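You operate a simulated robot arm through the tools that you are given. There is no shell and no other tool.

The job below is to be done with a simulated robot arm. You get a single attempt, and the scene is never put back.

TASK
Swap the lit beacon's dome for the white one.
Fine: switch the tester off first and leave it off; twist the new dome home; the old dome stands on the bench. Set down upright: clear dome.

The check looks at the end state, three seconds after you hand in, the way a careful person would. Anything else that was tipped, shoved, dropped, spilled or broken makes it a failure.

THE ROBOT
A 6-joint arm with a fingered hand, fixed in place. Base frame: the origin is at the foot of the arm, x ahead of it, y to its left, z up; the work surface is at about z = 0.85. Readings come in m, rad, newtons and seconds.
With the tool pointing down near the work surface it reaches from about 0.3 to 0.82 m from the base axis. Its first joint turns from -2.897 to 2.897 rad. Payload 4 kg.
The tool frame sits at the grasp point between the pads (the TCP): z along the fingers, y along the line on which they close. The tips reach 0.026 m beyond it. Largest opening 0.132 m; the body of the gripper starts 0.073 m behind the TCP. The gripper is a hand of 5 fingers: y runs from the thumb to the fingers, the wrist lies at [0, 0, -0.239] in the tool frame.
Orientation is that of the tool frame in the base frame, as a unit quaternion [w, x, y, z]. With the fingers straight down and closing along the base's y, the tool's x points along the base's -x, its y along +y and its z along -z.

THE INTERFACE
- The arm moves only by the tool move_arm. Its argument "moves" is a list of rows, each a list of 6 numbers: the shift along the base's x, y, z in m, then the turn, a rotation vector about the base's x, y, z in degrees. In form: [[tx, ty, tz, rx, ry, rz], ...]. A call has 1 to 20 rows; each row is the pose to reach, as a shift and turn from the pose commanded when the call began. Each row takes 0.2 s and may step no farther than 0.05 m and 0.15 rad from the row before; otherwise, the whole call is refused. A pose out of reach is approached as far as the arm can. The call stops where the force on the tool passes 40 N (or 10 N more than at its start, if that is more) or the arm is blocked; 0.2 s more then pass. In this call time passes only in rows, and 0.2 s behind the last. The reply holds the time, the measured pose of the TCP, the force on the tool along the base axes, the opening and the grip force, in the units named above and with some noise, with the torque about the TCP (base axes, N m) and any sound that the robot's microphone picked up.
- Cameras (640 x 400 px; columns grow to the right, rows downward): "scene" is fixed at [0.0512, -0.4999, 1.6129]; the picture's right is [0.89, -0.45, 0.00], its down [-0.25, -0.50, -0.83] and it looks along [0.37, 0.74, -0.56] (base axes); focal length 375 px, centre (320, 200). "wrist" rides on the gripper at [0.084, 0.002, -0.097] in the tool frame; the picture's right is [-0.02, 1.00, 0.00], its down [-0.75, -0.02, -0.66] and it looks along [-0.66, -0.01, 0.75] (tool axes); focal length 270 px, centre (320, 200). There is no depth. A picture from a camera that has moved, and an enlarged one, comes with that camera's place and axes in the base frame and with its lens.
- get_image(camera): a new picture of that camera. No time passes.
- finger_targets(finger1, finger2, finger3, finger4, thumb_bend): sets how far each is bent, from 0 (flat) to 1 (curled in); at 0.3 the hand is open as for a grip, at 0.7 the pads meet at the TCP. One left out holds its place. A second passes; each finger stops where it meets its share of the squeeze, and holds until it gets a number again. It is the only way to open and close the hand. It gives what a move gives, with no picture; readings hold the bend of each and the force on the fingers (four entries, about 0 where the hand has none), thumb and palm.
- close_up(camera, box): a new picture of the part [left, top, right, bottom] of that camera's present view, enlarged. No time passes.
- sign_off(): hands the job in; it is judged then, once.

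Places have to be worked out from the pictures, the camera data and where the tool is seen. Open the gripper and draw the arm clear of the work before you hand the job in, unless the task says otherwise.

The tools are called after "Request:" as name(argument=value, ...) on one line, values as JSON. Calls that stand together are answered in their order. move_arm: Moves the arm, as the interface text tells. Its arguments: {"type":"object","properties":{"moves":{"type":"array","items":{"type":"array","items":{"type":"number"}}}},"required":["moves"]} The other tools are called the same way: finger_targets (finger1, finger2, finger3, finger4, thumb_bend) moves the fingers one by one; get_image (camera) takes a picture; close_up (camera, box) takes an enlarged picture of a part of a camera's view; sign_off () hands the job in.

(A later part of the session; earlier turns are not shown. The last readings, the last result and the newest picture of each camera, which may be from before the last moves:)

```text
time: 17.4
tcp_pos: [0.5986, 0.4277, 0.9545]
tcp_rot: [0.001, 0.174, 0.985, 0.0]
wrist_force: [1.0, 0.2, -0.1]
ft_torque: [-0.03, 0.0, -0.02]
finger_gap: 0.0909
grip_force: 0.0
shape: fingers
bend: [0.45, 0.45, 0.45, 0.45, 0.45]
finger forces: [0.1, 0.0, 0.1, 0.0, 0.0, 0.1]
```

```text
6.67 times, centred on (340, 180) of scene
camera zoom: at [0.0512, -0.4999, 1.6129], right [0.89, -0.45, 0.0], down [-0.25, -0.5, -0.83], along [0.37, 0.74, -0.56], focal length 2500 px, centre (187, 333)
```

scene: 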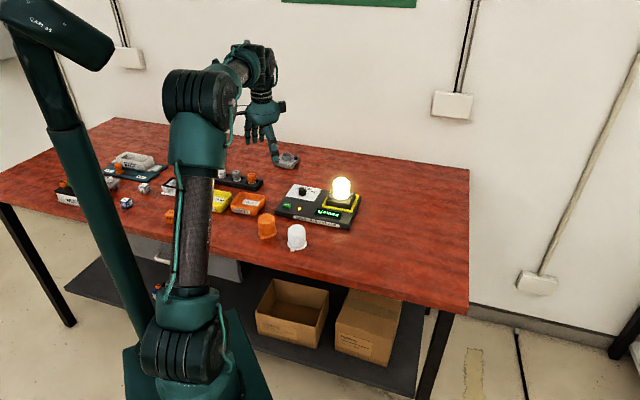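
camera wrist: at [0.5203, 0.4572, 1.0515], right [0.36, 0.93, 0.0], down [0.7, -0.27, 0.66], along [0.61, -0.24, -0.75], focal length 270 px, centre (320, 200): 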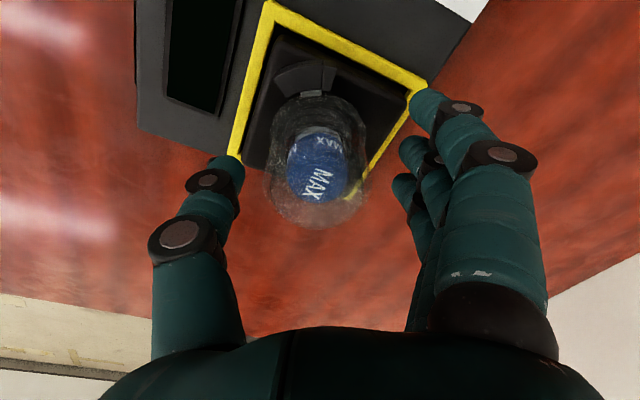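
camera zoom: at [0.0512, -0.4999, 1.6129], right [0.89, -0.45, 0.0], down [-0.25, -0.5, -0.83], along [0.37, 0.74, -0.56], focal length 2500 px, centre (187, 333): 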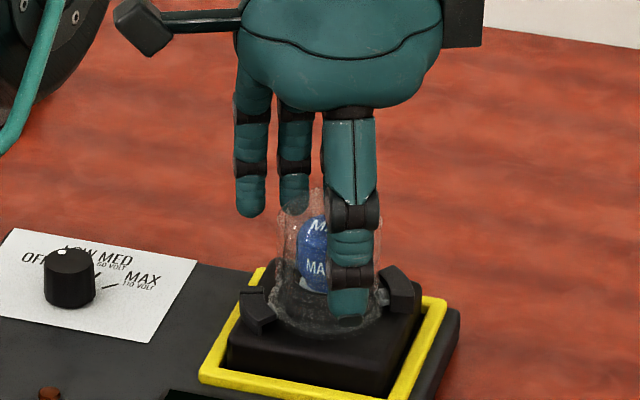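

The tips are around z = 0.92, just clear of the clips; I rise 4 mm for safety and close the thumb and middle fingers gently on the clear dome.

Request:
move_arm(moves=[[0, 0, 0.004, 0, 0, 0]])

Request:
finger_targets(finger2=0.58, finger3=0.58, thumb_bend=0.58)

Request:
get_image(camera="wrist")

Request:
close_up(camera="scene", box=[310, 150, 370, 210])

```text
time: 17.8
tcp_pos: [0.5972, 0.4263, 0.9589]
tcp_rot: [0.0, 0.174, 0.985, 0.0]
wrist_force: [0.2, -0.1, -0.3]
ft_torque: [0.01, -0.03, 0.01]
finger_gap: 0.0906
grip_force: 0.0
shape: fingers
bend: [0.45, 0.45, 0.45, 0.45, 0.45]
finger forces: [0.1, 0.0, 0.0, 0.0, 0.0, 0.1]
```

```text
time: 18.8
tcp_pos: [0.5983, 0.4271, 0.958]
tcp_rot: [0.0, 0.174, 0.985, 0.0]
wrist_force: [0.4, -0.4, -0.5]
ft_torque: [-0.02, 0.03, -0.02]
finger_gap: 0.0745
grip_force: 1.2
shape: fingers
bend: [0.45, 0.56, 0.56, 0.45, 0.56]
finger forces: [0.0, 0.4, 1.1, 0.0, 1.7, 0.1]
```

```text
taken
camera wrist: at [0.52, 0.4573, 1.0553], right [0.36, 0.93, 0.0], down [0.7, -0.27, 0.66], along [0.61, -0.24, -0.75], focal length 270 px, centre (320, 200)
```

wrist: 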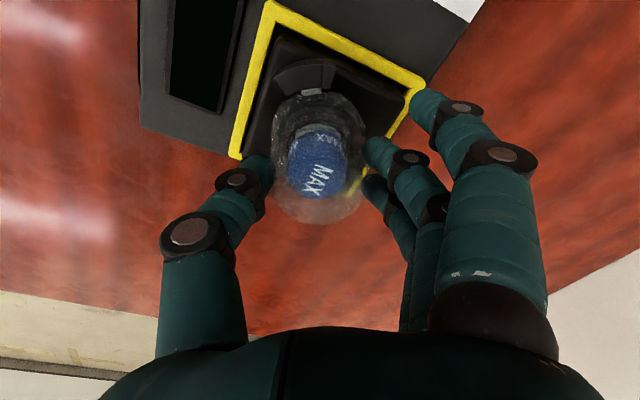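

```text
6.67 times, centred on (340, 180) of scene
camera zoom: at [0.0512, -0.4999, 1.6129], right [0.89, -0.45, 0.0], down [-0.25, -0.5, -0.83], along [0.37, 0.74, -0.56], focal length 2500 px, centre (187, 333)
```

zoom: 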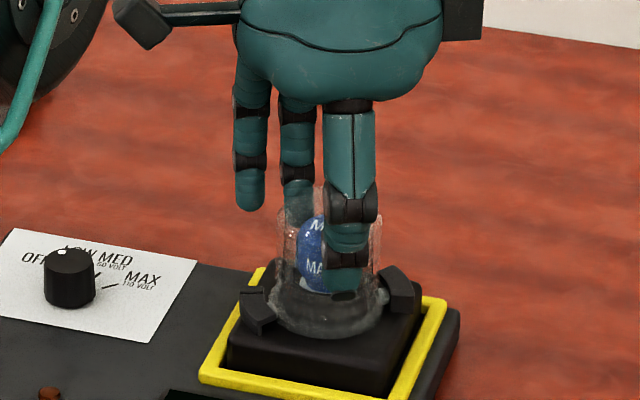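

Contact is even on both sides at a bend of 0.56. I squeeze more (0.64) and turn +40° to unlock, then check.

Request:
finger_targets(finger2=0.64, finger3=0.64, thumb_bend=0.64)

Request:
move_arm(moves=[[0, 0, 0, 0, 0, 5], [0, 0, 0, 0, 0, 10], [0, 0, 0, 0, 0, 15], [0, 0, 0, 0, 0, 20]])

Request:
get_image(camera="wrist")

Request:
close_up(camera="scene", box=[310, 150, 370, 210])

```text
time: 19.8
tcp_pos: [0.598, 0.4273, 0.958]
tcp_rot: [0.0, 0.174, 0.985, 0.0]
wrist_force: [0.3, 0.7, -0.5]
ft_torque: [0.01, -0.03, -0.01]
finger_gap: 0.0733
grip_force: 11.0
shape: fingers
bend: [0.45, 0.57, 0.56, 0.45, 0.6]
finger forces: [0.0, 5.0, 5.9, 0.0, 10.7, 0.0]
```

```text
time: 20.8
tcp_pos: [0.5972, 0.4281, 0.9588]
tcp_rot: [0.0, 0.0, 1.0, 0.0]
wrist_force: [0.1, -0.1, -0.4]
ft_torque: [0.01, -0.01, -0.01]
finger_gap: 0.0735
grip_force: 10.8
shape: fingers
bend: [0.45, 0.57, 0.56, 0.45, 0.6]
finger forces: [0.0, 4.9, 5.9, 0.0, 10.8, 0.0]
```

```text
taken
camera wrist: at [0.5142, 0.4288, 1.0552], right [0.02, 1.0, 0.0], down [0.75, -0.01, 0.66], along [0.66, -0.01, -0.75], focal length 270 px, centre (320, 200)
```

wrist: 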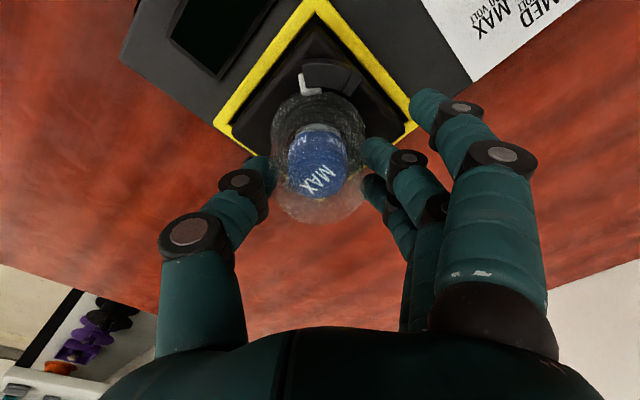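

```text
6.67 times, centred on (340, 180) of scene
camera zoom: at [0.0512, -0.4999, 1.6129], right [0.89, -0.45, 0.0], down [-0.25, -0.5, -0.83], along [0.37, 0.74, -0.56], focal length 2500 px, centre (187, 333)
```

zoom: 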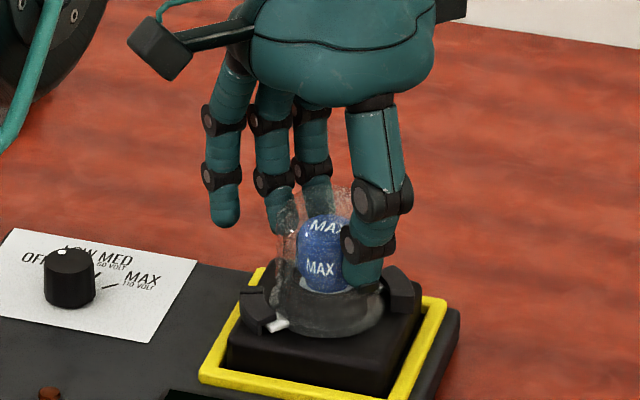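

The dome turns with the hand and its tab is coming out from under the roof on the open side. I turn another 22° so that it is fully clear.

Request:
move_arm(moves=[[0, 0, 0, 0, 0, 6], [0, 0, 0, 0, 0, 12], [0, 0, 0, 0, 0, 17], [0, 0, 0, 0, 0, 22]])

Request:
get_image(camera="wrist")

Request:
close_up(camera="scene", box=[310, 150, 370, 210])

```text
time: 21.8
tcp_pos: [0.5969, 0.4279, 0.9569]
tcp_rot: [0.0, -0.192, 0.981, 0.0]
wrist_force: [-0.4, -0.6, 0.6]
ft_torque: [0.09, 0.0, -0.02]
finger_gap: 0.0731
grip_force: 10.9
shape: fingers
bend: [0.45, 0.57, 0.56, 0.45, 0.6]
finger forces: [0.0, 5.1, 6.0, 0.1, 10.9, 0.1]
```

```text
taken
camera wrist: at [0.5199, 0.3972, 1.055], right [-0.36, 0.93, 0.0], down [0.7, 0.27, 0.66], along [0.61, 0.23, -0.75], focal length 270 px, centre (320, 200)
```

wrist: 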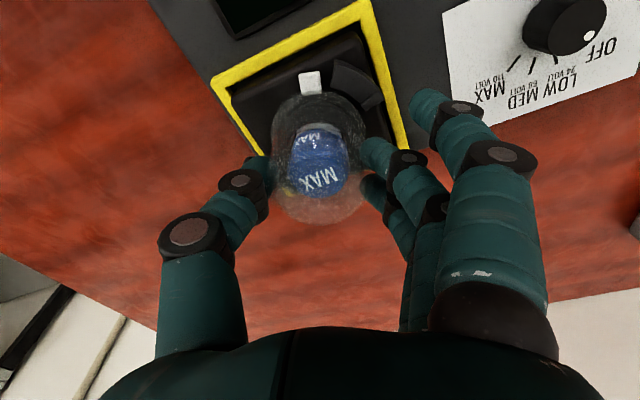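

```text
6.67 times, centred on (340, 180) of scene
camera zoom: at [0.0512, -0.4999, 1.6129], right [0.89, -0.45, 0.0], down [-0.25, -0.5, -0.83], along [0.37, 0.74, -0.56], focal length 2500 px, centre (187, 333)
```

zoom: 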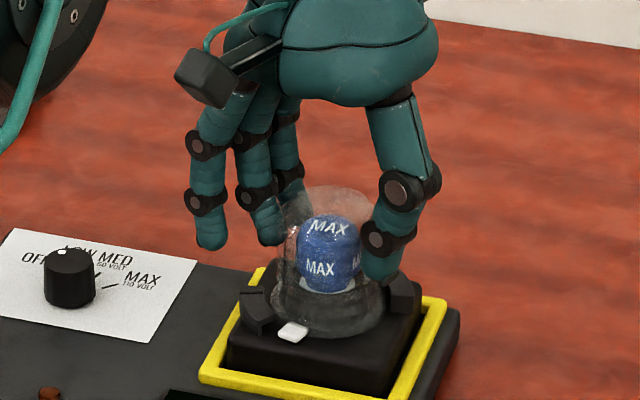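

The tab is completely free of the clip. I lift the clear dome straight up by 0.12 m.

Request:
move_arm(moves=[[0, 0, 0.01, 0, 0, 0], [0, 0, 0.03, 0, 0, 0], [0, 0, 0.06, 0, 0, 0], [0, 0, 0.09, 0, 0, 0], [0, 0, 0.12, 0, 0, 0]])

Request:
get_image(camera="wrist")

Request:
close_up(camera="scene", box=[290, 120, 390, 220])

Request:
get_image(camera="scene")

```text
time: 23.0
tcp_pos: [0.595, 0.4278, 1.0757]
tcp_rot: [0.0, -0.192, 0.981, 0.0]
wrist_force: [0.4, -0.8, -1.0]
ft_torque: [0.02, 0.01, 0.01]
finger_gap: 0.0734
grip_force: 10.5
shape: fingers
bend: [0.45, 0.57, 0.56, 0.45, 0.6]
finger forces: [0.0, 5.0, 5.8, 0.1, 10.7, 0.0]
```

```text
taken
camera wrist: at [0.5176, 0.3977, 1.1734], right [-0.36, 0.93, 0.0], down [0.7, 0.27, 0.66], along [0.61, 0.23, -0.75], focal length 270 px, centre (320, 200)
```

wrist: 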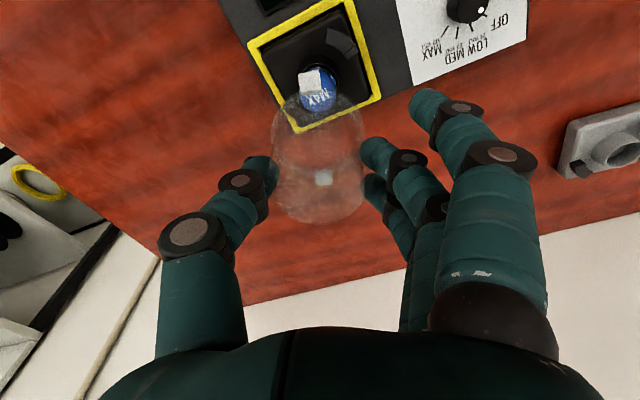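

```text
4.00 times, centred on (340, 170) of scene
camera zoom: at [0.0512, -0.4999, 1.6129], right [0.89, -0.45, 0.0], down [-0.25, -0.5, -0.83], along [0.37, 0.74, -0.56], focal length 1500 px, centre (240, 320)
```

zoom: 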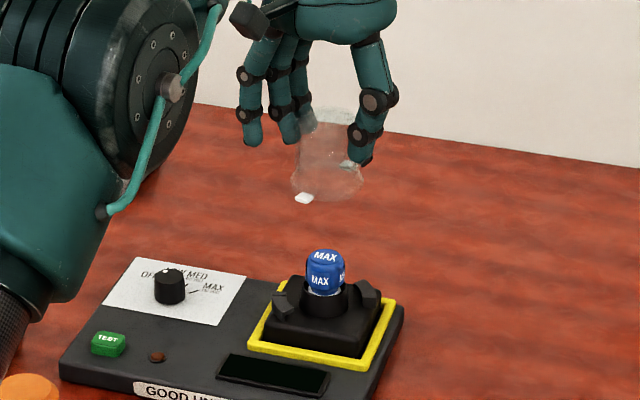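

```text
taken
```

scene: 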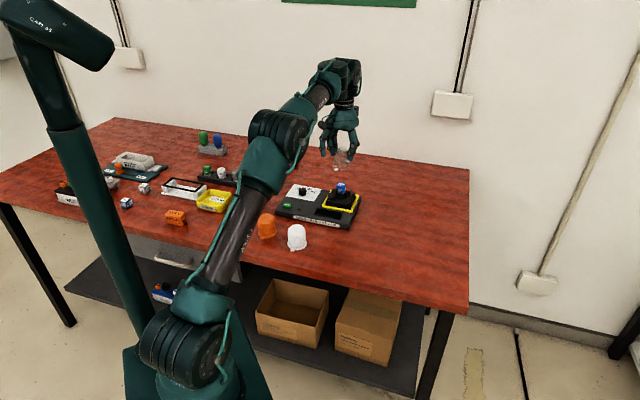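

The clear dome is off, with the bulb left in place. I carry it at this height to a free spot on the bench at about (0.60, 0.20).

Request:
move_arm(moves=[[0, -0.045, 0, 0, 0, -4], [0, -0.09, 0, 0, 0, -8], [0, -0.135, 0, 0, 0, -12], [0, -0.18, -0.01, 0, 0, -17], [0, -0.228, -0.02, 0, 0, -22]])

Request:
move_arm(moves=[[0, 0, -0.04, 0, 0, 0], [0, 0, -0.08, 0, 0, 0], [0, 0, -0.115, 0, 0, 0]])

Request:
get_image(camera="wrist")

Request:
close_up(camera="scene", box=[330, 180, 430, 280])

Request:
get_image(camera="scene")

```text
time: 24.2
tcp_pos: [0.5962, 0.1978, 1.0562]
tcp_rot: [0.0, 0.0, 1.0, 0.0]
wrist_force: [-0.3, 0.2, -0.8]
ft_torque: [-0.02, 0.01, -0.01]
finger_gap: 0.0732
grip_force: 10.6
shape: fingers
bend: [0.45, 0.57, 0.56, 0.45, 0.6]
finger forces: [0.0, 4.9, 5.7, 0.0, 10.7, 0.1]
```

```text
time: 25.0
tcp_pos: [0.5972, 0.1981, 0.9426]
tcp_rot: [0.0, 0.001, 1.0, 0.0]
wrist_force: [-0.3, -0.3, -0.5]
ft_torque: [0.01, 0.02, -0.01]
finger_gap: 0.0733
grip_force: 10.7
shape: fingers
bend: [0.45, 0.57, 0.56, 0.45, 0.6]
finger forces: [0.0, 4.9, 5.7, 0.0, 10.6, 0.1]
```

```text
taken
camera wrist: at [0.5136, 0.2001, 1.0386], right [0.02, 1.0, 0.0], down [0.75, -0.02, 0.66], along [0.66, -0.01, -0.75], focal length 270 px, centre (320, 200)
```

wrist: 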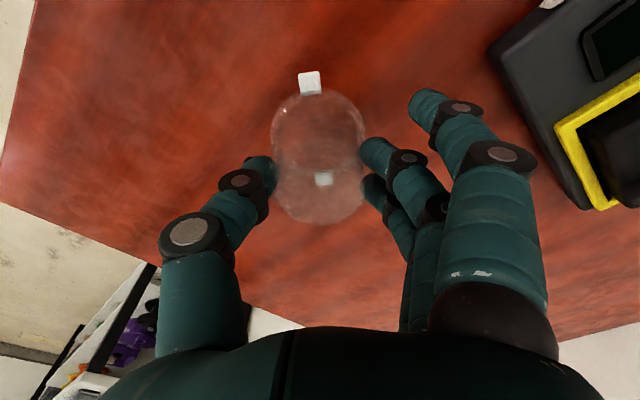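

```text
4.00 times, centred on (380, 230) of scene
camera zoom: at [0.0512, -0.4999, 1.6129], right [0.89, -0.45, 0.0], down [-0.25, -0.5, -0.83], along [0.37, 0.74, -0.56], focal length 1500 px, centre (80, 80)
```

zoom: 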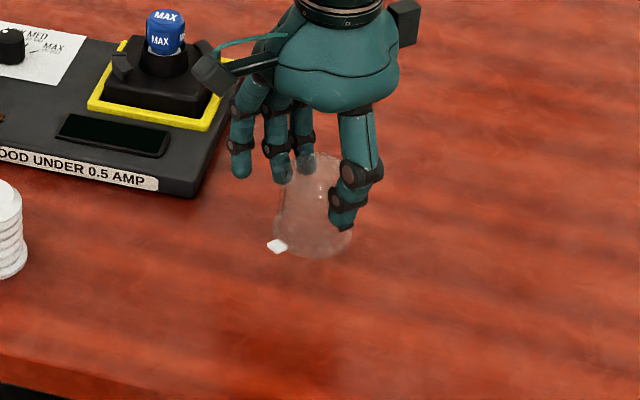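

```text
taken
```

scene: 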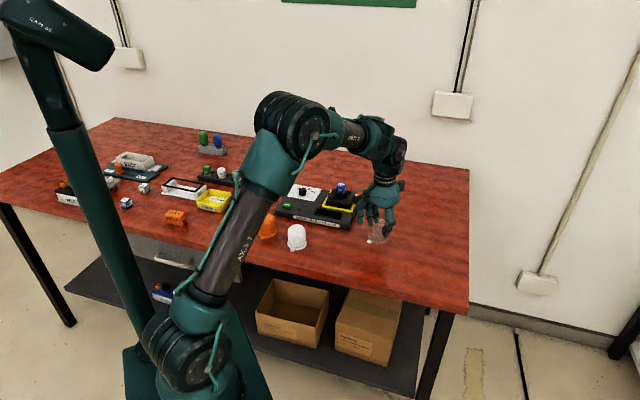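

The dome hangs over free bench, about 25 mm up. I lower it in stages and watch the vertical force for contact.

Request:
move_arm(moves=[[0, 0, -0.01, 0, 0, 0], [0, 0, -0.02, 0, 0, 0]])

Request:
move_arm(moves=[[0, 0, -0.003, 0, 0, 0]])

Request:
close_up(camera="scene", box=[350, 200, 410, 260])

```text
time: 25.6
tcp_pos: [0.5969, 0.1994, 0.9222]
tcp_rot: [0.0, 0.001, 1.0, 0.0]
wrist_force: [0.6, -0.3, -0.3]
ft_torque: [0.01, 0.0, 0.01]
finger_gap: 0.0733
grip_force: 10.9
shape: fingers
bend: [0.45, 0.57, 0.56, 0.45, 0.6]
finger forces: [0.0, 4.8, 5.7, 0.0, 10.6, 0.1]
```

```text
time: 26.0
tcp_pos: [0.5975, 0.1986, 0.9204]
tcp_rot: [0.0, 0.0, 1.0, 0.0]
wrist_force: [0.3, -0.8, -0.1]
ft_torque: [0.02, 0.02, 0.0]
finger_gap: 0.0733
grip_force: 10.4
shape: fingers
bend: [0.45, 0.57, 0.56, 0.45, 0.6]
finger forces: [0.0, 4.9, 5.7, 0.0, 10.6, 0.0]
```

```text
6.67 times, centred on (380, 230) of scene
camera zoom: at [0.0512, -0.4999, 1.6129], right [0.89, -0.45, 0.0], down [-0.25, -0.5, -0.83], along [0.37, 0.74, -0.56], focal length 2500 px, centre (-80, 0)
```

zoom: 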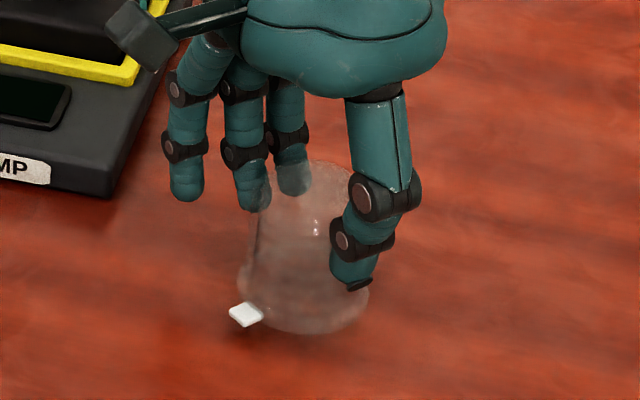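

No contact yet, though the tab's shadow is now close under it. I keep going down in 2–3 mm steps.

Request:
move_arm(moves=[[0, 0, -0.003, 0, 0, 0]])

Request:
move_arm(moves=[[0, 0, -0.002, 0, 0, 0]])

Request:
move_arm(moves=[[0, 0, -0.002, 0, 0, 0]])

Request:
close_up(camera="scene", box=[350, 200, 410, 260])

```text
time: 26.4
tcp_pos: [0.5976, 0.199, 0.917]
tcp_rot: [0.0, 0.001, 1.0, 0.0]
wrist_force: [-0.6, -0.1, -1.4]
ft_torque: [0.01, -0.02, -0.03]
finger_gap: 0.0732
grip_force: 10.4
shape: fingers
bend: [0.45, 0.57, 0.56, 0.45, 0.6]
finger forces: [0.0, 4.9, 5.7, 0.0, 10.6, 0.0]
```

```text
time: 26.8
tcp_pos: [0.5974, 0.1985, 0.9156]
tcp_rot: [0.0, 0.0, 1.0, 0.0]
wrist_force: [0.0, 0.4, 0.1]
ft_torque: [0.01, -0.01, 0.0]
finger_gap: 0.0731
grip_force: 10.6
shape: fingers
bend: [0.45, 0.57, 0.56, 0.45, 0.6]
finger forces: [0.0, 4.9, 5.7, 0.1, 10.6, 0.0]
```

```text
time: 27.2
tcp_pos: [0.5975, 0.1983, 0.9123]
tcp_rot: [0.0, 0.0, 1.0, 0.0]
wrist_force: [0.0, 0.5, 0.5]
ft_torque: [0.02, 0.03, -0.02]
finger_gap: 0.0732
grip_force: 10.3
shape: fingers
bend: [0.45, 0.57, 0.56, 0.45, 0.6]
finger forces: [0.0, 4.9, 5.6, 0.0, 10.5, 0.1]
```

```text
6.67 times, centred on (380, 230) of scene
camera zoom: at [0.0512, -0.4999, 1.6129], right [0.89, -0.45, 0.0], down [-0.25, -0.5, -0.83], along [0.37, 0.74, -0.56], focal length 2500 px, centre (-80, 0)
```

zoom: 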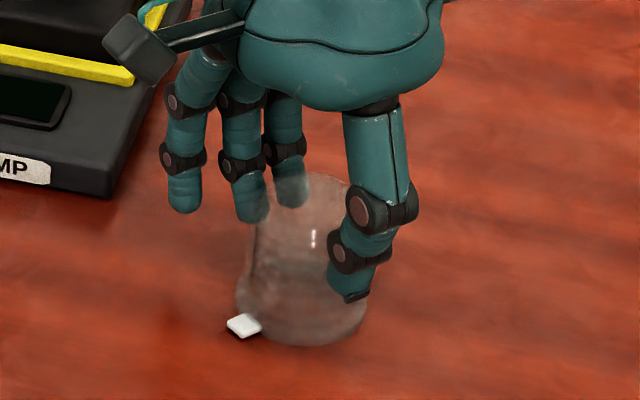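

The shadow has almost closed up and there is still no contact force, so I continue with small steps.

Request:
move_arm(moves=[[0, 0, -0.002, 0, 0, 0]])

Request:
move_arm(moves=[[0, 0, -0.0015, 0, 0, 0]])

Request:
close_up(camera="scene", box=[350, 200, 410, 260])

```text
time: 27.6
tcp_pos: [0.5983, 0.1991, 0.9115]
tcp_rot: [0.0, 0.0, 1.0, 0.0]
wrist_force: [-0.4, -1.0, 6.9]
ft_torque: [0.09, -0.01, 0.02]
finger_gap: 0.0739
grip_force: 11.4
shape: fingers
bend: [0.45, 0.59, 0.58, 0.45, 0.6]
finger forces: [0.0, 5.0, 5.7, 0.0, 12.4, 0.1]
```

```text
time: 28.0
tcp_pos: [0.5971, 0.1996, 0.9105]
tcp_rot: [0.0, -0.001, 1.0, 0.001]
wrist_force: [-3.1, -0.9, 14.7]
ft_torque: [0.09, 0.07, 0.02]
finger_gap: 0.0739
grip_force: 12.3
shape: fingers
bend: [0.45, 0.59, 0.58, 0.45, 0.6]
finger forces: [0.1, 5.9, 6.1, 0.1, 13.4, 0.1]
```

```text
6.67 times, centred on (380, 230) of scene
camera zoom: at [0.0512, -0.4999, 1.6129], right [0.89, -0.45, 0.0], down [-0.25, -0.5, -0.83], along [0.37, 0.74, -0.56], focal length 2500 px, centre (-80, 0)
```

zoom: 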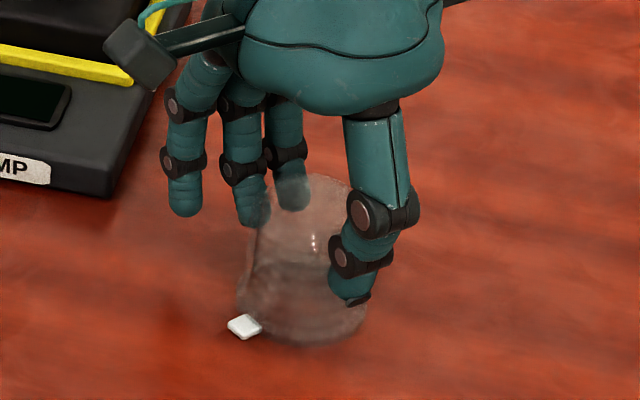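

The dome stands on the bench, with contact at TCP z ≈ 0.911. I ease the downward load and open the fingers.

Request:
move_arm(moves=[[0, 0, 0.002, 0, 0, 0]])

Request:
finger_targets(finger2=0.53, finger3=0.53, thumb_bend=0.53)

Request:
finger_targets(finger2=0.45, finger3=0.45, thumb_bend=0.45)

Request:
close_up(camera="scene", box=[350, 200, 410, 260])

Request:
get_image(camera="wrist")

```text
time: 28.4
tcp_pos: [0.5981, 0.1996, 0.9116]
tcp_rot: [-0.001, 0.0, 1.0, 0.0]
wrist_force: [-1.5, 0.2, 4.6]
ft_torque: [0.16, 0.01, 0.0]
finger_gap: 0.074
grip_force: 12.2
shape: fingers
bend: [0.45, 0.59, 0.58, 0.45, 0.6]
finger forces: [0.1, 5.8, 6.7, 0.1, 11.8, 0.0]
```

```text
time: 29.4
tcp_pos: [0.5984, 0.1993, 0.912]
tcp_rot: [-0.001, 0.0, 1.0, 0.001]
wrist_force: [0.5, 0.1, 0.1]
ft_torque: [-0.01, -0.01, -0.01]
finger_gap: 0.078
grip_force: 0.0
shape: fingers
bend: [0.45, 0.53, 0.53, 0.45, 0.53]
finger forces: [0.0, 0.0, 0.0, 0.0, 0.0, 0.1]
```

```text
time: 30.4
tcp_pos: [0.5975, 0.1997, 0.9112]
tcp_rot: [0.001, 0.0, 1.0, 0.0]
wrist_force: [-1.1, 0.6, -0.9]
ft_torque: [-0.02, -0.03, 0.0]
finger_gap: 0.0909
grip_force: 0.1
shape: fingers
bend: [0.45, 0.45, 0.45, 0.45, 0.45]
finger forces: [0.0, 0.0, 0.0, 0.0, 0.1, 0.1]
```

```text
6.67 times, centred on (380, 230) of scene
camera zoom: at [0.0512, -0.4999, 1.6129], right [0.89, -0.45, 0.0], down [-0.25, -0.5, -0.83], along [0.37, 0.74, -0.56], focal length 2500 px, centre (-80, 0)
```

zoom: 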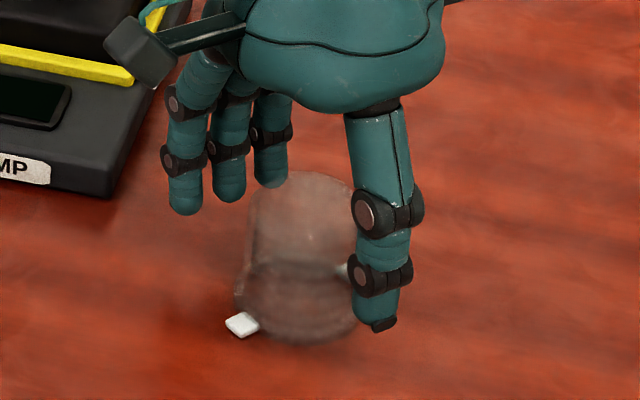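

```text
taken
camera wrist: at [0.5143, 0.2005, 1.0084], right [0.02, 1.0, 0.0], down [0.75, -0.02, 0.66], along [0.66, -0.01, -0.75], focal length 270 px, centre (320, 200)
```

wrist: 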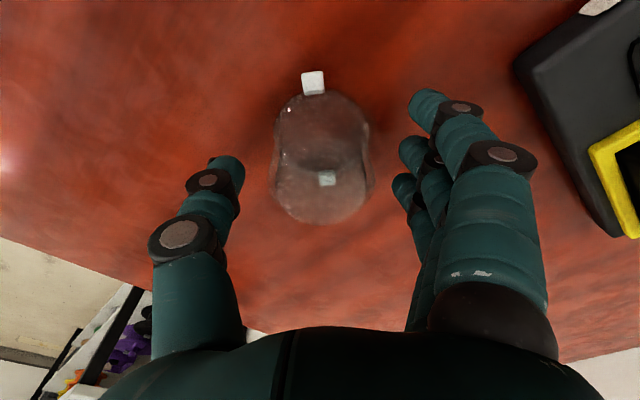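

The clear dome stands upright and free. I rise straight up, then move above the white dome near (0.382, 0.315) with a yaw of +12°.

Request:
move_arm(moves=[[0, 0, 0.04, 0, 0, 0], [0, 0, 0.08, 0, 0, 0], [0, 0, 0.12, 0, 0, 0], [-0.04, 0.022, 0.12, 0, 0, 2], [-0.08, 0.044, 0.12, 0, 0, 4], [-0.12, 0.066, 0.12, 0, 0, 6], [-0.16, 0.088, 0.12, 0, 0, 9], [-0.19, 0.105, 0.12, 0, 0, 12], [-0.215, 0.116, 0.11, 0, 0, 12]])

Request:
get_image(camera="wrist")

Request:
get_image(camera="scene")

Request:
close_up(camera="scene", box=[240, 180, 400, 280])

```text
time: 32.4
tcp_pos: [0.3846, 0.3163, 1.0198]
tcp_rot: [-0.001, -0.105, 0.994, 0.001]
wrist_force: [1.0, 0.0, -0.1]
ft_torque: [-0.02, 0.0, -0.01]
finger_gap: 0.0908
grip_force: 0.1
shape: fingers
bend: [0.45, 0.45, 0.45, 0.45, 0.45]
finger forces: [0.0, 0.0, 0.1, 0.0, 0.0, 0.1]
```

```text
taken
camera wrist: at [0.3015, 0.2993, 1.117], right [-0.19, 0.98, 0.0], down [0.74, 0.14, 0.66], along [0.65, 0.12, -0.75], focal length 270 px, centre (320, 200)
```

wrist: 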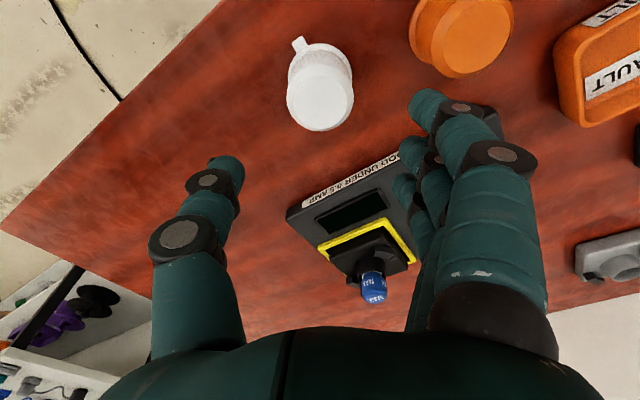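

```text
taken
```

scene: 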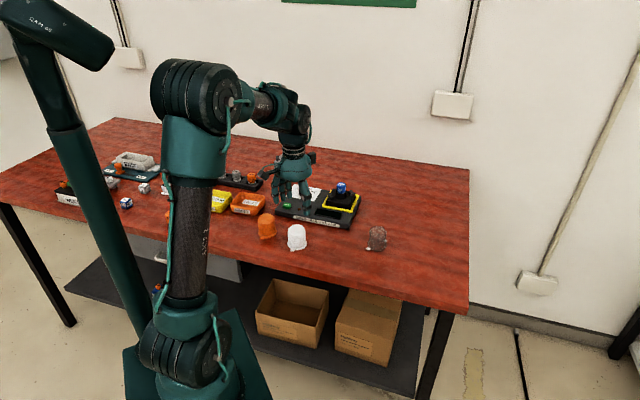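

```text
4.00 times, centred on (320, 230) of scene
camera zoom: at [0.0512, -0.4999, 1.6129], right [0.89, -0.45, 0.0], down [-0.25, -0.5, -0.83], along [0.37, 0.74, -0.56], focal length 1500 px, centre (320, 80)
```

zoom: 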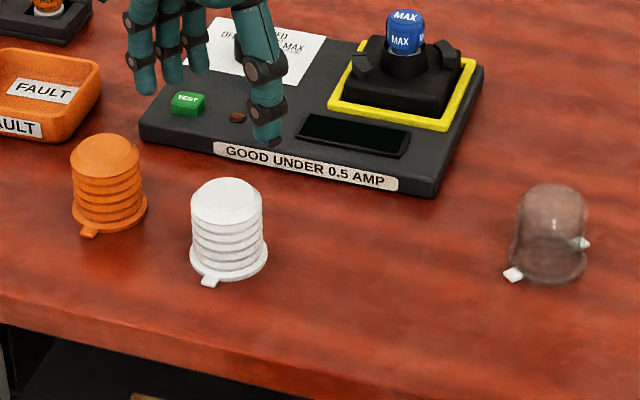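

The clear dome stands well. I enlarge the white dome in the wrist view to find its centre and tabs.

Request:
close_up(camera="wrist", box=[260, 20, 380, 140])

```text
3.33 times, centred on (320, 80) of wrist
camera zoom: at [0.3015, 0.2993, 1.117], right [-0.19, 0.98, 0.0], down [0.74, 0.14, 0.66], along [0.65, 0.12, -0.75], focal length 901 px, centre (320, 600)
```

zoom: 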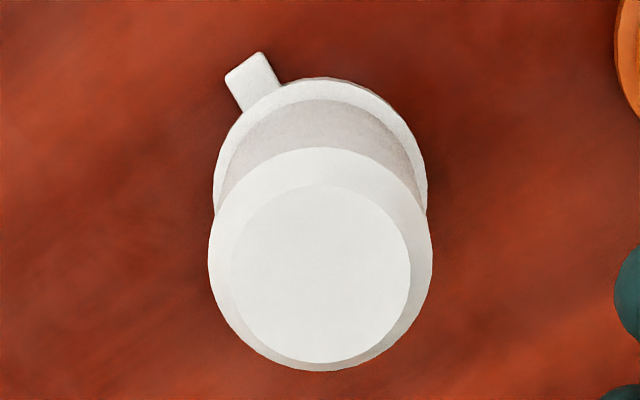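

The white dome's axis is at (0.378, 0.315), tabs at about 224°. The orange dome is close on the finger side, so I narrow the hand to 0.5, centre over the white dome, and check before going down.

Request:
finger_targets(finger1=0.5, finger2=0.49, finger3=0.49, finger4=0.5, thumb_bend=0.48)

Request:
move_arm(moves=[[-0.003, -0.001, -0.02, 0, 0, 2], [-0.0065, -0.001, -0.045, 0, 0, 4]])

Request:
get_image(camera="wrist")

Request:
close_up(camera="scene", box=[240, 170, 340, 270])

```text
time: 33.4
tcp_pos: [0.3834, 0.3157, 1.02]
tcp_rot: [0.0, -0.105, 0.995, 0.0]
wrist_force: [-0.3, -0.5, 0.3]
ft_torque: [0.0, 0.0, 0.04]
finger_gap: 0.0792
grip_force: 0.1
shape: fingers
bend: [0.5, 0.49, 0.49, 0.5, 0.48]
finger forces: [0.0, 0.0, 0.1, 0.0, 0.0, 0.0]
```

```text
time: 34.0
tcp_pos: [0.3762, 0.3114, 0.9752]
tcp_rot: [0.0, -0.14, 0.99, 0.0]
wrist_force: [-0.1, 0.6, 0.2]
ft_torque: [-0.03, -0.02, -0.02]
finger_gap: 0.0789
grip_force: 0.1
shape: fingers
bend: [0.5, 0.49, 0.49, 0.5, 0.48]
finger forces: [0.1, 0.0, 0.0, 0.1, 0.1, 0.1]
```

```text
taken
camera wrist: at [0.2955, 0.2912, 1.0726], right [-0.26, 0.97, 0.0], down [0.73, 0.19, 0.66], along [0.64, 0.17, -0.75], focal length 270 px, centre (320, 200)
```

wrist: 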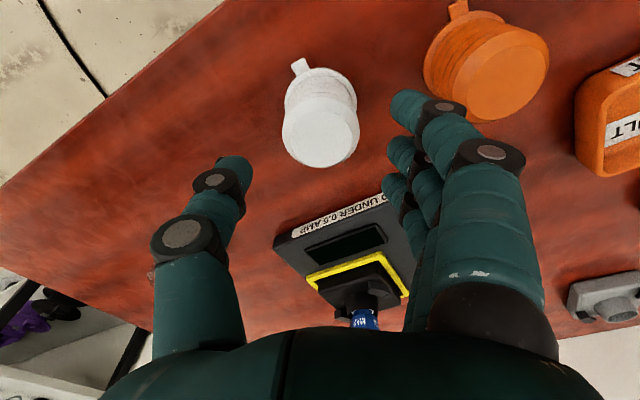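

```text
4.00 times, centred on (290, 220) of scene
camera zoom: at [0.0512, -0.4999, 1.6129], right [0.89, -0.45, 0.0], down [-0.25, -0.5, -0.83], along [0.37, 0.74, -0.56], focal length 1500 px, centre (440, 120)
```

zoom: 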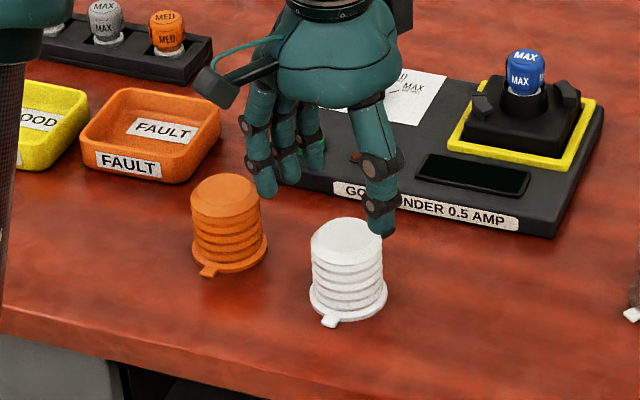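

I enlarge the white dome once more from here to confirm the centring before going down.

Request:
close_up(camera="wrist", box=[260, 50, 380, 180])

Request:
move_arm(moves=[[0, 0, 0, 0, 0, 0]])

```text
3.08 times, centred on (320, 115) of wrist
camera zoom: at [0.2955, 0.2912, 1.0726], right [-0.26, 0.97, 0.0], down [0.73, 0.19, 0.66], along [0.64, 0.17, -0.75], focal length 832 px, centre (320, 462)
```

zoom: 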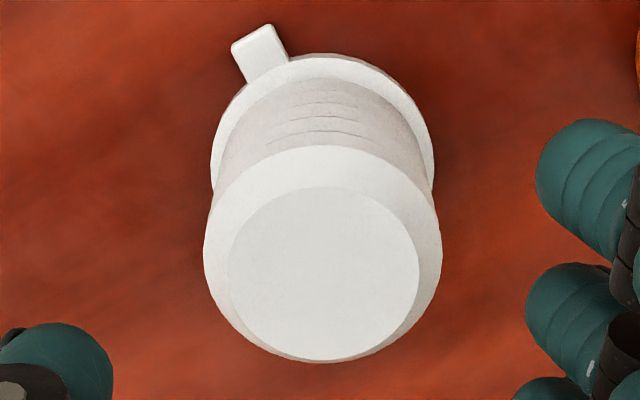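

```text
time: 34.4
tcp_pos: [0.3766, 0.3119, 0.9758]
tcp_rot: [0.0, -0.139, 0.99, 0.0]
wrist_force: [0.5, -0.3, -0.2]
ft_torque: [0.0, 0.0, 0.0]
finger_gap: 0.0789
grip_force: 0.0
shape: fingers
bend: [0.5, 0.49, 0.49, 0.5, 0.48]
finger forces: [0.1, 0.0, 0.0, 0.0, 0.0, 0.0]
```

The dome's centre is about 2.5 mm to +y of the TCP, so I correct that and go down to TCP z ≈ 0.911, the same hold height as with the clear dome.

Request:
move_arm(moves=[[0.001, 0.0025, -0.01, 0, 0, 0], [0.001, 0.0025, -0.03, 0, 0, 0], [0.001, 0.0025, -0.05, 0, 0, 0], [0.001, 0.0025, -0.064, 0, 0, 0]])

Request:
get_image(camera="wrist")

Request:
close_up(camera="scene", box=[250, 190, 330, 260])

```text
time: 35.4
tcp_pos: [0.3764, 0.3182, 0.9123]
tcp_rot: [0.0, -0.139, 0.99, 0.0]
wrist_force: [-0.3, 0.1, 0.0]
ft_torque: [0.0, -0.01, 0.0]
finger_gap: 0.0791
grip_force: 0.1
shape: fingers
bend: [0.5, 0.49, 0.49, 0.5, 0.48]
finger forces: [0.1, 0.0, 0.0, 0.0, 0.0, 0.1]
```

```text
taken
camera wrist: at [0.2957, 0.2954, 1.0093], right [-0.26, 0.97, 0.0], down [0.73, 0.19, 0.66], along [0.64, 0.17, -0.75], focal length 270 px, centre (320, 200)
```

wrist: 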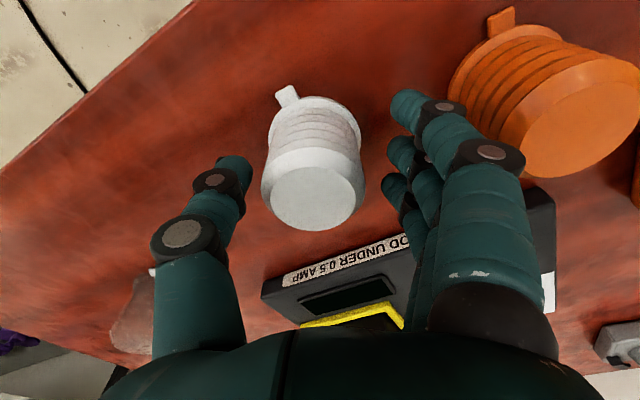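

```text
5.71 times, centred on (290, 225) of scene
camera zoom: at [0.0512, -0.4999, 1.6129], right [0.89, -0.45, 0.0], down [-0.25, -0.5, -0.83], along [0.37, 0.74, -0.56], focal length 2143 px, centre (491, 57)
```

zoom: 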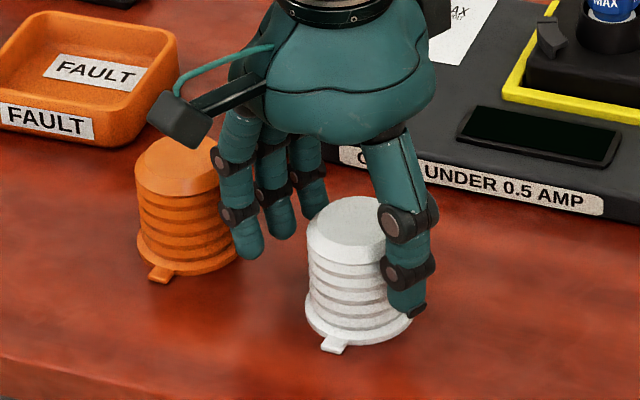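

The dome now sits about 2–3 mm towards the thumb, so I shift −2 mm in y and close gently.

Request:
move_arm(moves=[[0.0007, -0.0022, 0, 0, 0, 0]])

Request:
close_up(camera="wrist", box=[220, 60, 420, 240])

```text
time: 35.8
tcp_pos: [0.3772, 0.3144, 0.9116]
tcp_rot: [0.001, -0.139, 0.99, 0.0]
wrist_force: [0.4, -0.1, -0.1]
ft_torque: [0.0, -0.02, -0.01]
finger_gap: 0.0791
grip_force: 0.0
shape: fingers
bend: [0.5, 0.49, 0.49, 0.5, 0.48]
finger forces: [0.0, 0.1, 0.1, 0.1, 0.1, 0.0]
```

```text
2.22 times, centred on (320, 150) of wrist
camera zoom: at [0.2969, 0.2932, 1.0093], right [-0.26, 0.97, 0.0], down [0.73, 0.19, 0.66], along [0.64, 0.17, -0.75], focal length 601 px, centre (320, 311)
```

zoom: 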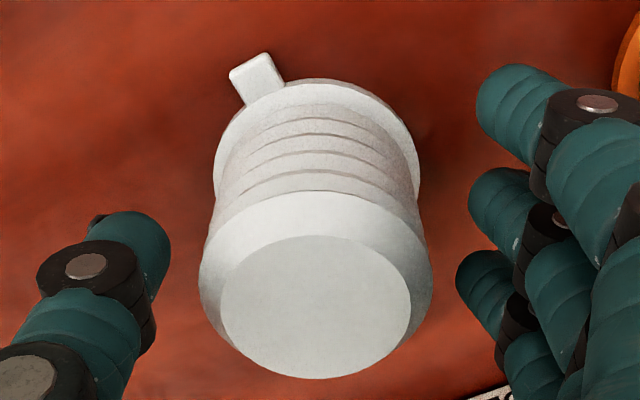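

The dome is centred now. I close gently, then firmly, with the same fingers as before.

Request:
finger_targets(finger2=0.58, finger3=0.58, thumb_bend=0.58)

Request:
finger_targets(finger2=0.65, finger3=0.65, thumb_bend=0.65)

Request:
get_image(camera="wrist")

Request:
close_up(camera="scene", box=[250, 190, 330, 260])

```text
time: 36.8
tcp_pos: [0.3769, 0.3151, 0.9122]
tcp_rot: [0.0, -0.139, 0.99, 0.0]
wrist_force: [-0.6, -0.3, 0.5]
ft_torque: [0.01, -0.02, -0.04]
finger_gap: 0.0677
grip_force: 2.2
shape: fingers
bend: [0.5, 0.57, 0.55, 0.5, 0.56]
finger forces: [0.0, 0.3, 1.9, 0.0, 2.2, 0.0]
```

```text
time: 37.8
tcp_pos: [0.3778, 0.3153, 0.9119]
tcp_rot: [0.0, -0.139, 0.99, 0.0]
wrist_force: [-0.3, 0.6, -1.1]
ft_torque: [-0.02, 0.0, -0.01]
finger_gap: 0.0667
grip_force: 12.3
shape: fingers
bend: [0.5, 0.58, 0.56, 0.5, 0.6]
finger forces: [0.1, 5.5, 6.5, 0.0, 11.8, 0.1]
```

```text
taken
camera wrist: at [0.2969, 0.2933, 1.0094], right [-0.26, 0.97, 0.0], down [0.73, 0.19, 0.66], along [0.64, 0.17, -0.75], focal length 270 px, centre (320, 200)
```

wrist: 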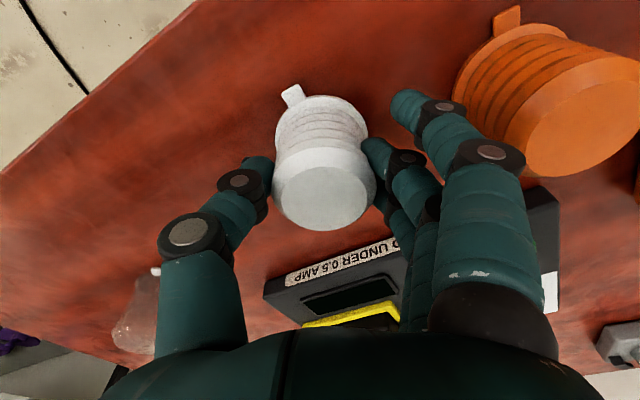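

```text
5.71 times, centred on (290, 225) of scene
camera zoom: at [0.0512, -0.4999, 1.6129], right [0.89, -0.45, 0.0], down [-0.25, -0.5, -0.83], along [0.37, 0.74, -0.56], focal length 2143 px, centre (491, 57)
```

zoom: 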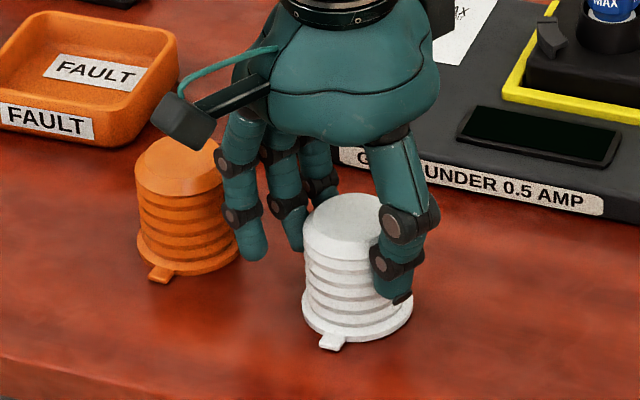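

The white dome is firmly held. I lift it straight up by 0.15 m and carry it to above the socket axis at (0.597, 0.428), keeping the same yaw.

Request:
move_arm(moves=[[0, 0, 0.01, 0, 0, 0], [0, 0, 0.05, 0, 0, 0], [0, 0, 0.1, 0, 0, 0], [0, 0, 0.15, 0, 0, 0], [0.04, 0.02, 0.15, 0, 0, 0], [0.08, 0.04, 0.15, 0, 0, 0], [0.12, 0.06, 0.15, 0, 0, 0], [0.16, 0.08, 0.15, 0, 0, 0], [0.195, 0.1, 0.15, 0, 0, 0], [0.22, 0.113, 0.15, 0, 0, 0]])

Request:
get_image(camera="wrist")

Request:
close_up(camera="scene", box=[290, 120, 390, 220])

```text
time: 40.0
tcp_pos: [0.5994, 0.4278, 1.0644]
tcp_rot: [0.0, -0.14, 0.99, 0.001]
wrist_force: [-0.9, 0.0, -0.5]
ft_torque: [0.0, 0.01, 0.01]
finger_gap: 0.0664
grip_force: 12.2
shape: fingers
bend: [0.5, 0.58, 0.56, 0.5, 0.6]
finger forces: [0.0, 5.6, 6.7, 0.0, 11.3, 0.0]
```

```text
taken
camera wrist: at [0.5186, 0.405, 1.1602], right [-0.26, 0.97, 0.0], down [0.73, 0.19, 0.66], along [0.64, 0.17, -0.75], focal length 270 px, centre (320, 200)
```

wrist: 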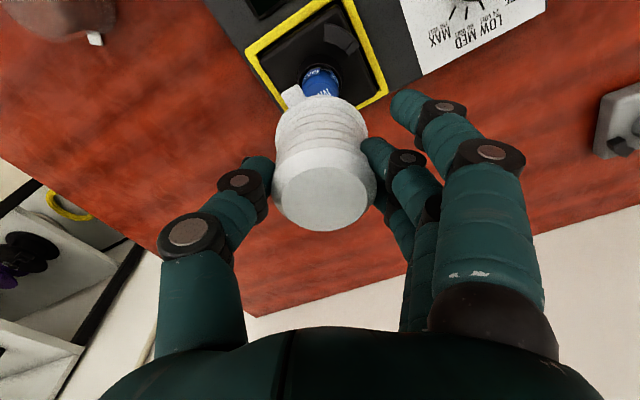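

```text
4.00 times, centred on (340, 170) of scene
camera zoom: at [0.0512, -0.4999, 1.6129], right [0.89, -0.45, 0.0], down [-0.25, -0.5, -0.83], along [0.37, 0.74, -0.56], focal length 1500 px, centre (240, 320)
```

zoom: 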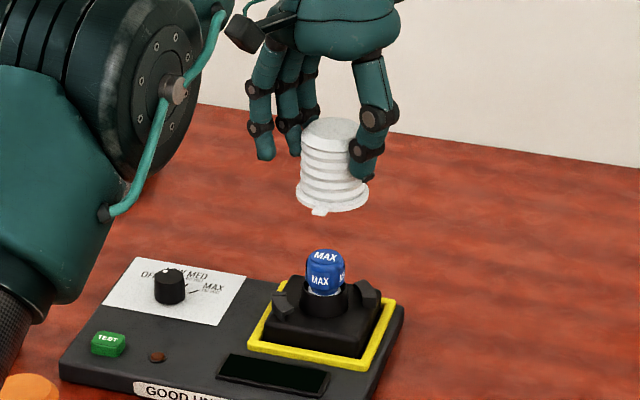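

I enlarge the view to compare the dome's axis with the bulb's axis before lowering.

Request:
close_up(camera="wrist", box=[240, 0, 400, 240])

Request:
close_up(camera="scene", box=[320, 140, 370, 210])

```text
1.67 times, centred on (320, 120) of wrist
camera zoom: at [0.5186, 0.405, 1.1602], right [-0.26, 0.97, 0.0], down [0.73, 0.19, 0.66], along [0.64, 0.17, -0.75], focal length 450 px, centre (320, 333)
```

zoom: 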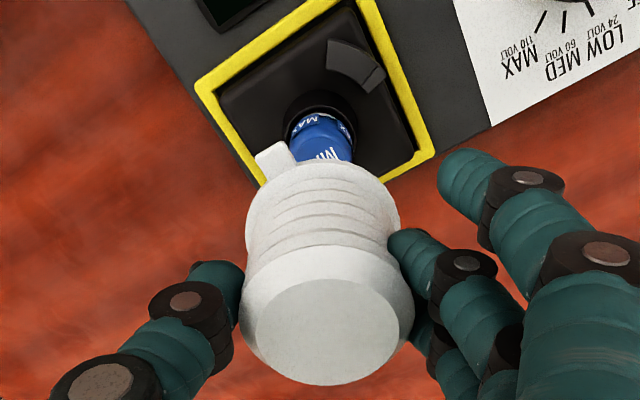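

```text
5.71 times, centred on (345, 175) of scene
camera zoom: at [0.0512, -0.4999, 1.6129], right [0.89, -0.45, 0.0], down [-0.25, -0.5, -0.83], along [0.37, 0.74, -0.56], focal length 2143 px, centre (177, 343)
```

zoom: 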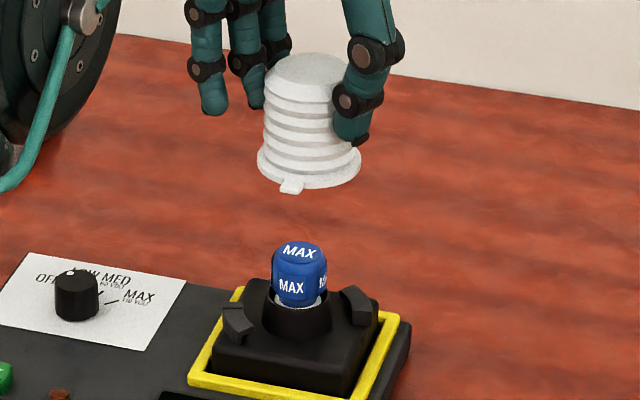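

The dome may be tilted by a few degrees in the grip. I enlarge it strongly to measure that.

Request:
close_up(camera="scene", box=[333, 145, 363, 178])

Request:
close_up(camera="wrist", box=[265, 80, 385, 240])

```text
12.12 times, centred on (348, 162) of scene
camera zoom: at [0.0512, -0.4999, 1.6129], right [0.89, -0.45, 0.0], down [-0.25, -0.5, -0.83], along [0.37, 0.74, -0.56], focal length 4546 px, centre (-19, 667)
```

zoom: 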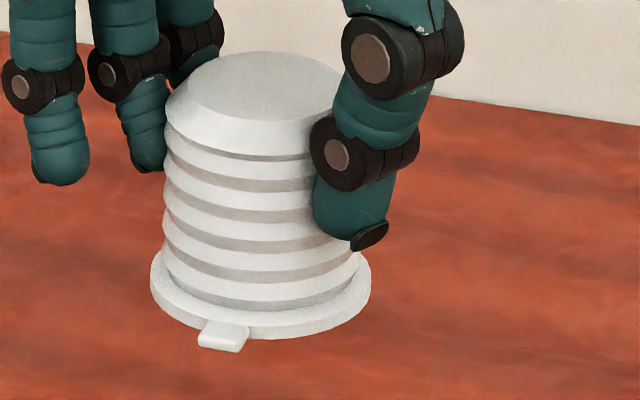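

```text
2.50 times, centred on (325, 160) of wrist
camera zoom: at [0.5186, 0.405, 1.1602], right [-0.26, 0.97, 0.0], down [0.73, 0.19, 0.66], along [0.64, 0.17, -0.75], focal length 676 px, centre (308, 300)
```

zoom: 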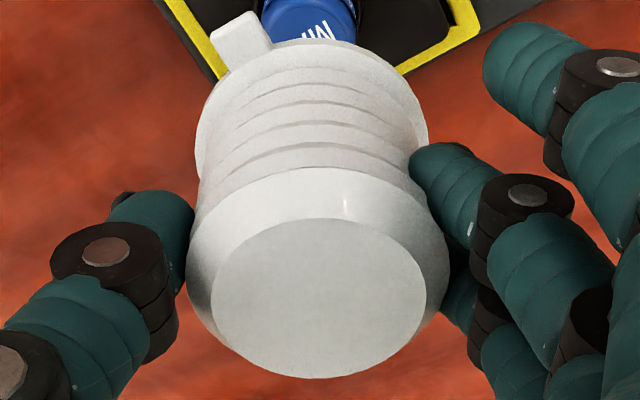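

The dome hangs upright, within about 1°, but its axis is some 4 mm to +x of the bulb's. I shift (−4, −1) mm, come down to just above the bulb, and measure again.

Request:
move_arm(moves=[[-0.004, -0.0013, 0, 0, 0, 0], [-0.004, -0.0013, -0.02, 0, 0, 0], [-0.004, -0.0013, -0.035, 0, 0, 0]])

Request:
move_arm(moves=[[0, 0, 0, 0, 0, 0]])

Request:
close_up(camera="scene", box=[320, 150, 370, 210])

Request:
close_up(camera="wrist", box=[240, 40, 400, 240])

```text
time: 40.8
tcp_pos: [0.5946, 0.4259, 1.0275]
tcp_rot: [0.0, -0.139, 0.99, 0.0]
wrist_force: [0.0, 0.5, -0.9]
ft_torque: [0.03, 0.04, -0.01]
finger_gap: 0.0666
grip_force: 12.1
shape: fingers
bend: [0.5, 0.58, 0.56, 0.5, 0.6]
finger forces: [0.1, 5.6, 6.7, 0.0, 11.3, 0.0]
```

```text
time: 41.2
tcp_pos: [0.5945, 0.4261, 1.0267]
tcp_rot: [0.0, -0.139, 0.99, 0.0]
wrist_force: [-0.1, 0.7, -1.1]
ft_torque: [0.03, 0.01, 0.01]
finger_gap: 0.0662
grip_force: 12.1
shape: fingers
bend: [0.5, 0.58, 0.56, 0.5, 0.6]
finger forces: [0.0, 5.6, 6.6, 0.1, 11.3, 0.0]
```

```text
6.67 times, centred on (345, 180) of scene
camera zoom: at [0.0512, -0.4999, 1.6129], right [0.89, -0.45, 0.0], down [-0.25, -0.5, -0.83], along [0.37, 0.74, -0.56], focal length 2500 px, centre (153, 333)
```

zoom: 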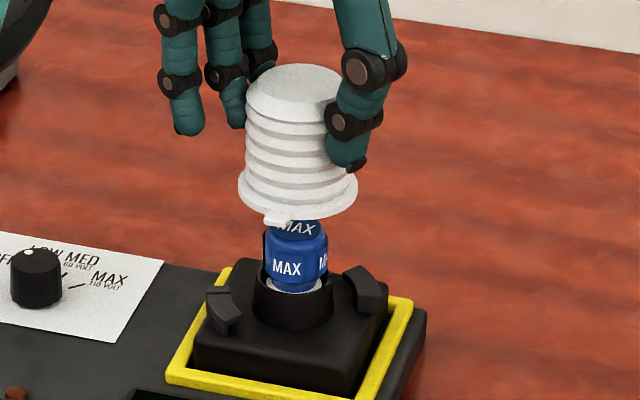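

```text
2.00 times, centred on (320, 140) of wrist
camera zoom: at [0.514, 0.4039, 1.1242], right [-0.26, 0.97, 0.0], down [0.73, 0.19, 0.66], along [0.64, 0.17, -0.75], focal length 541 px, centre (320, 320)
```

zoom: 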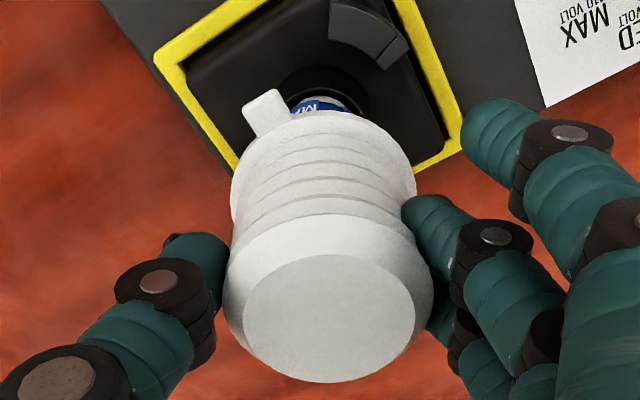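

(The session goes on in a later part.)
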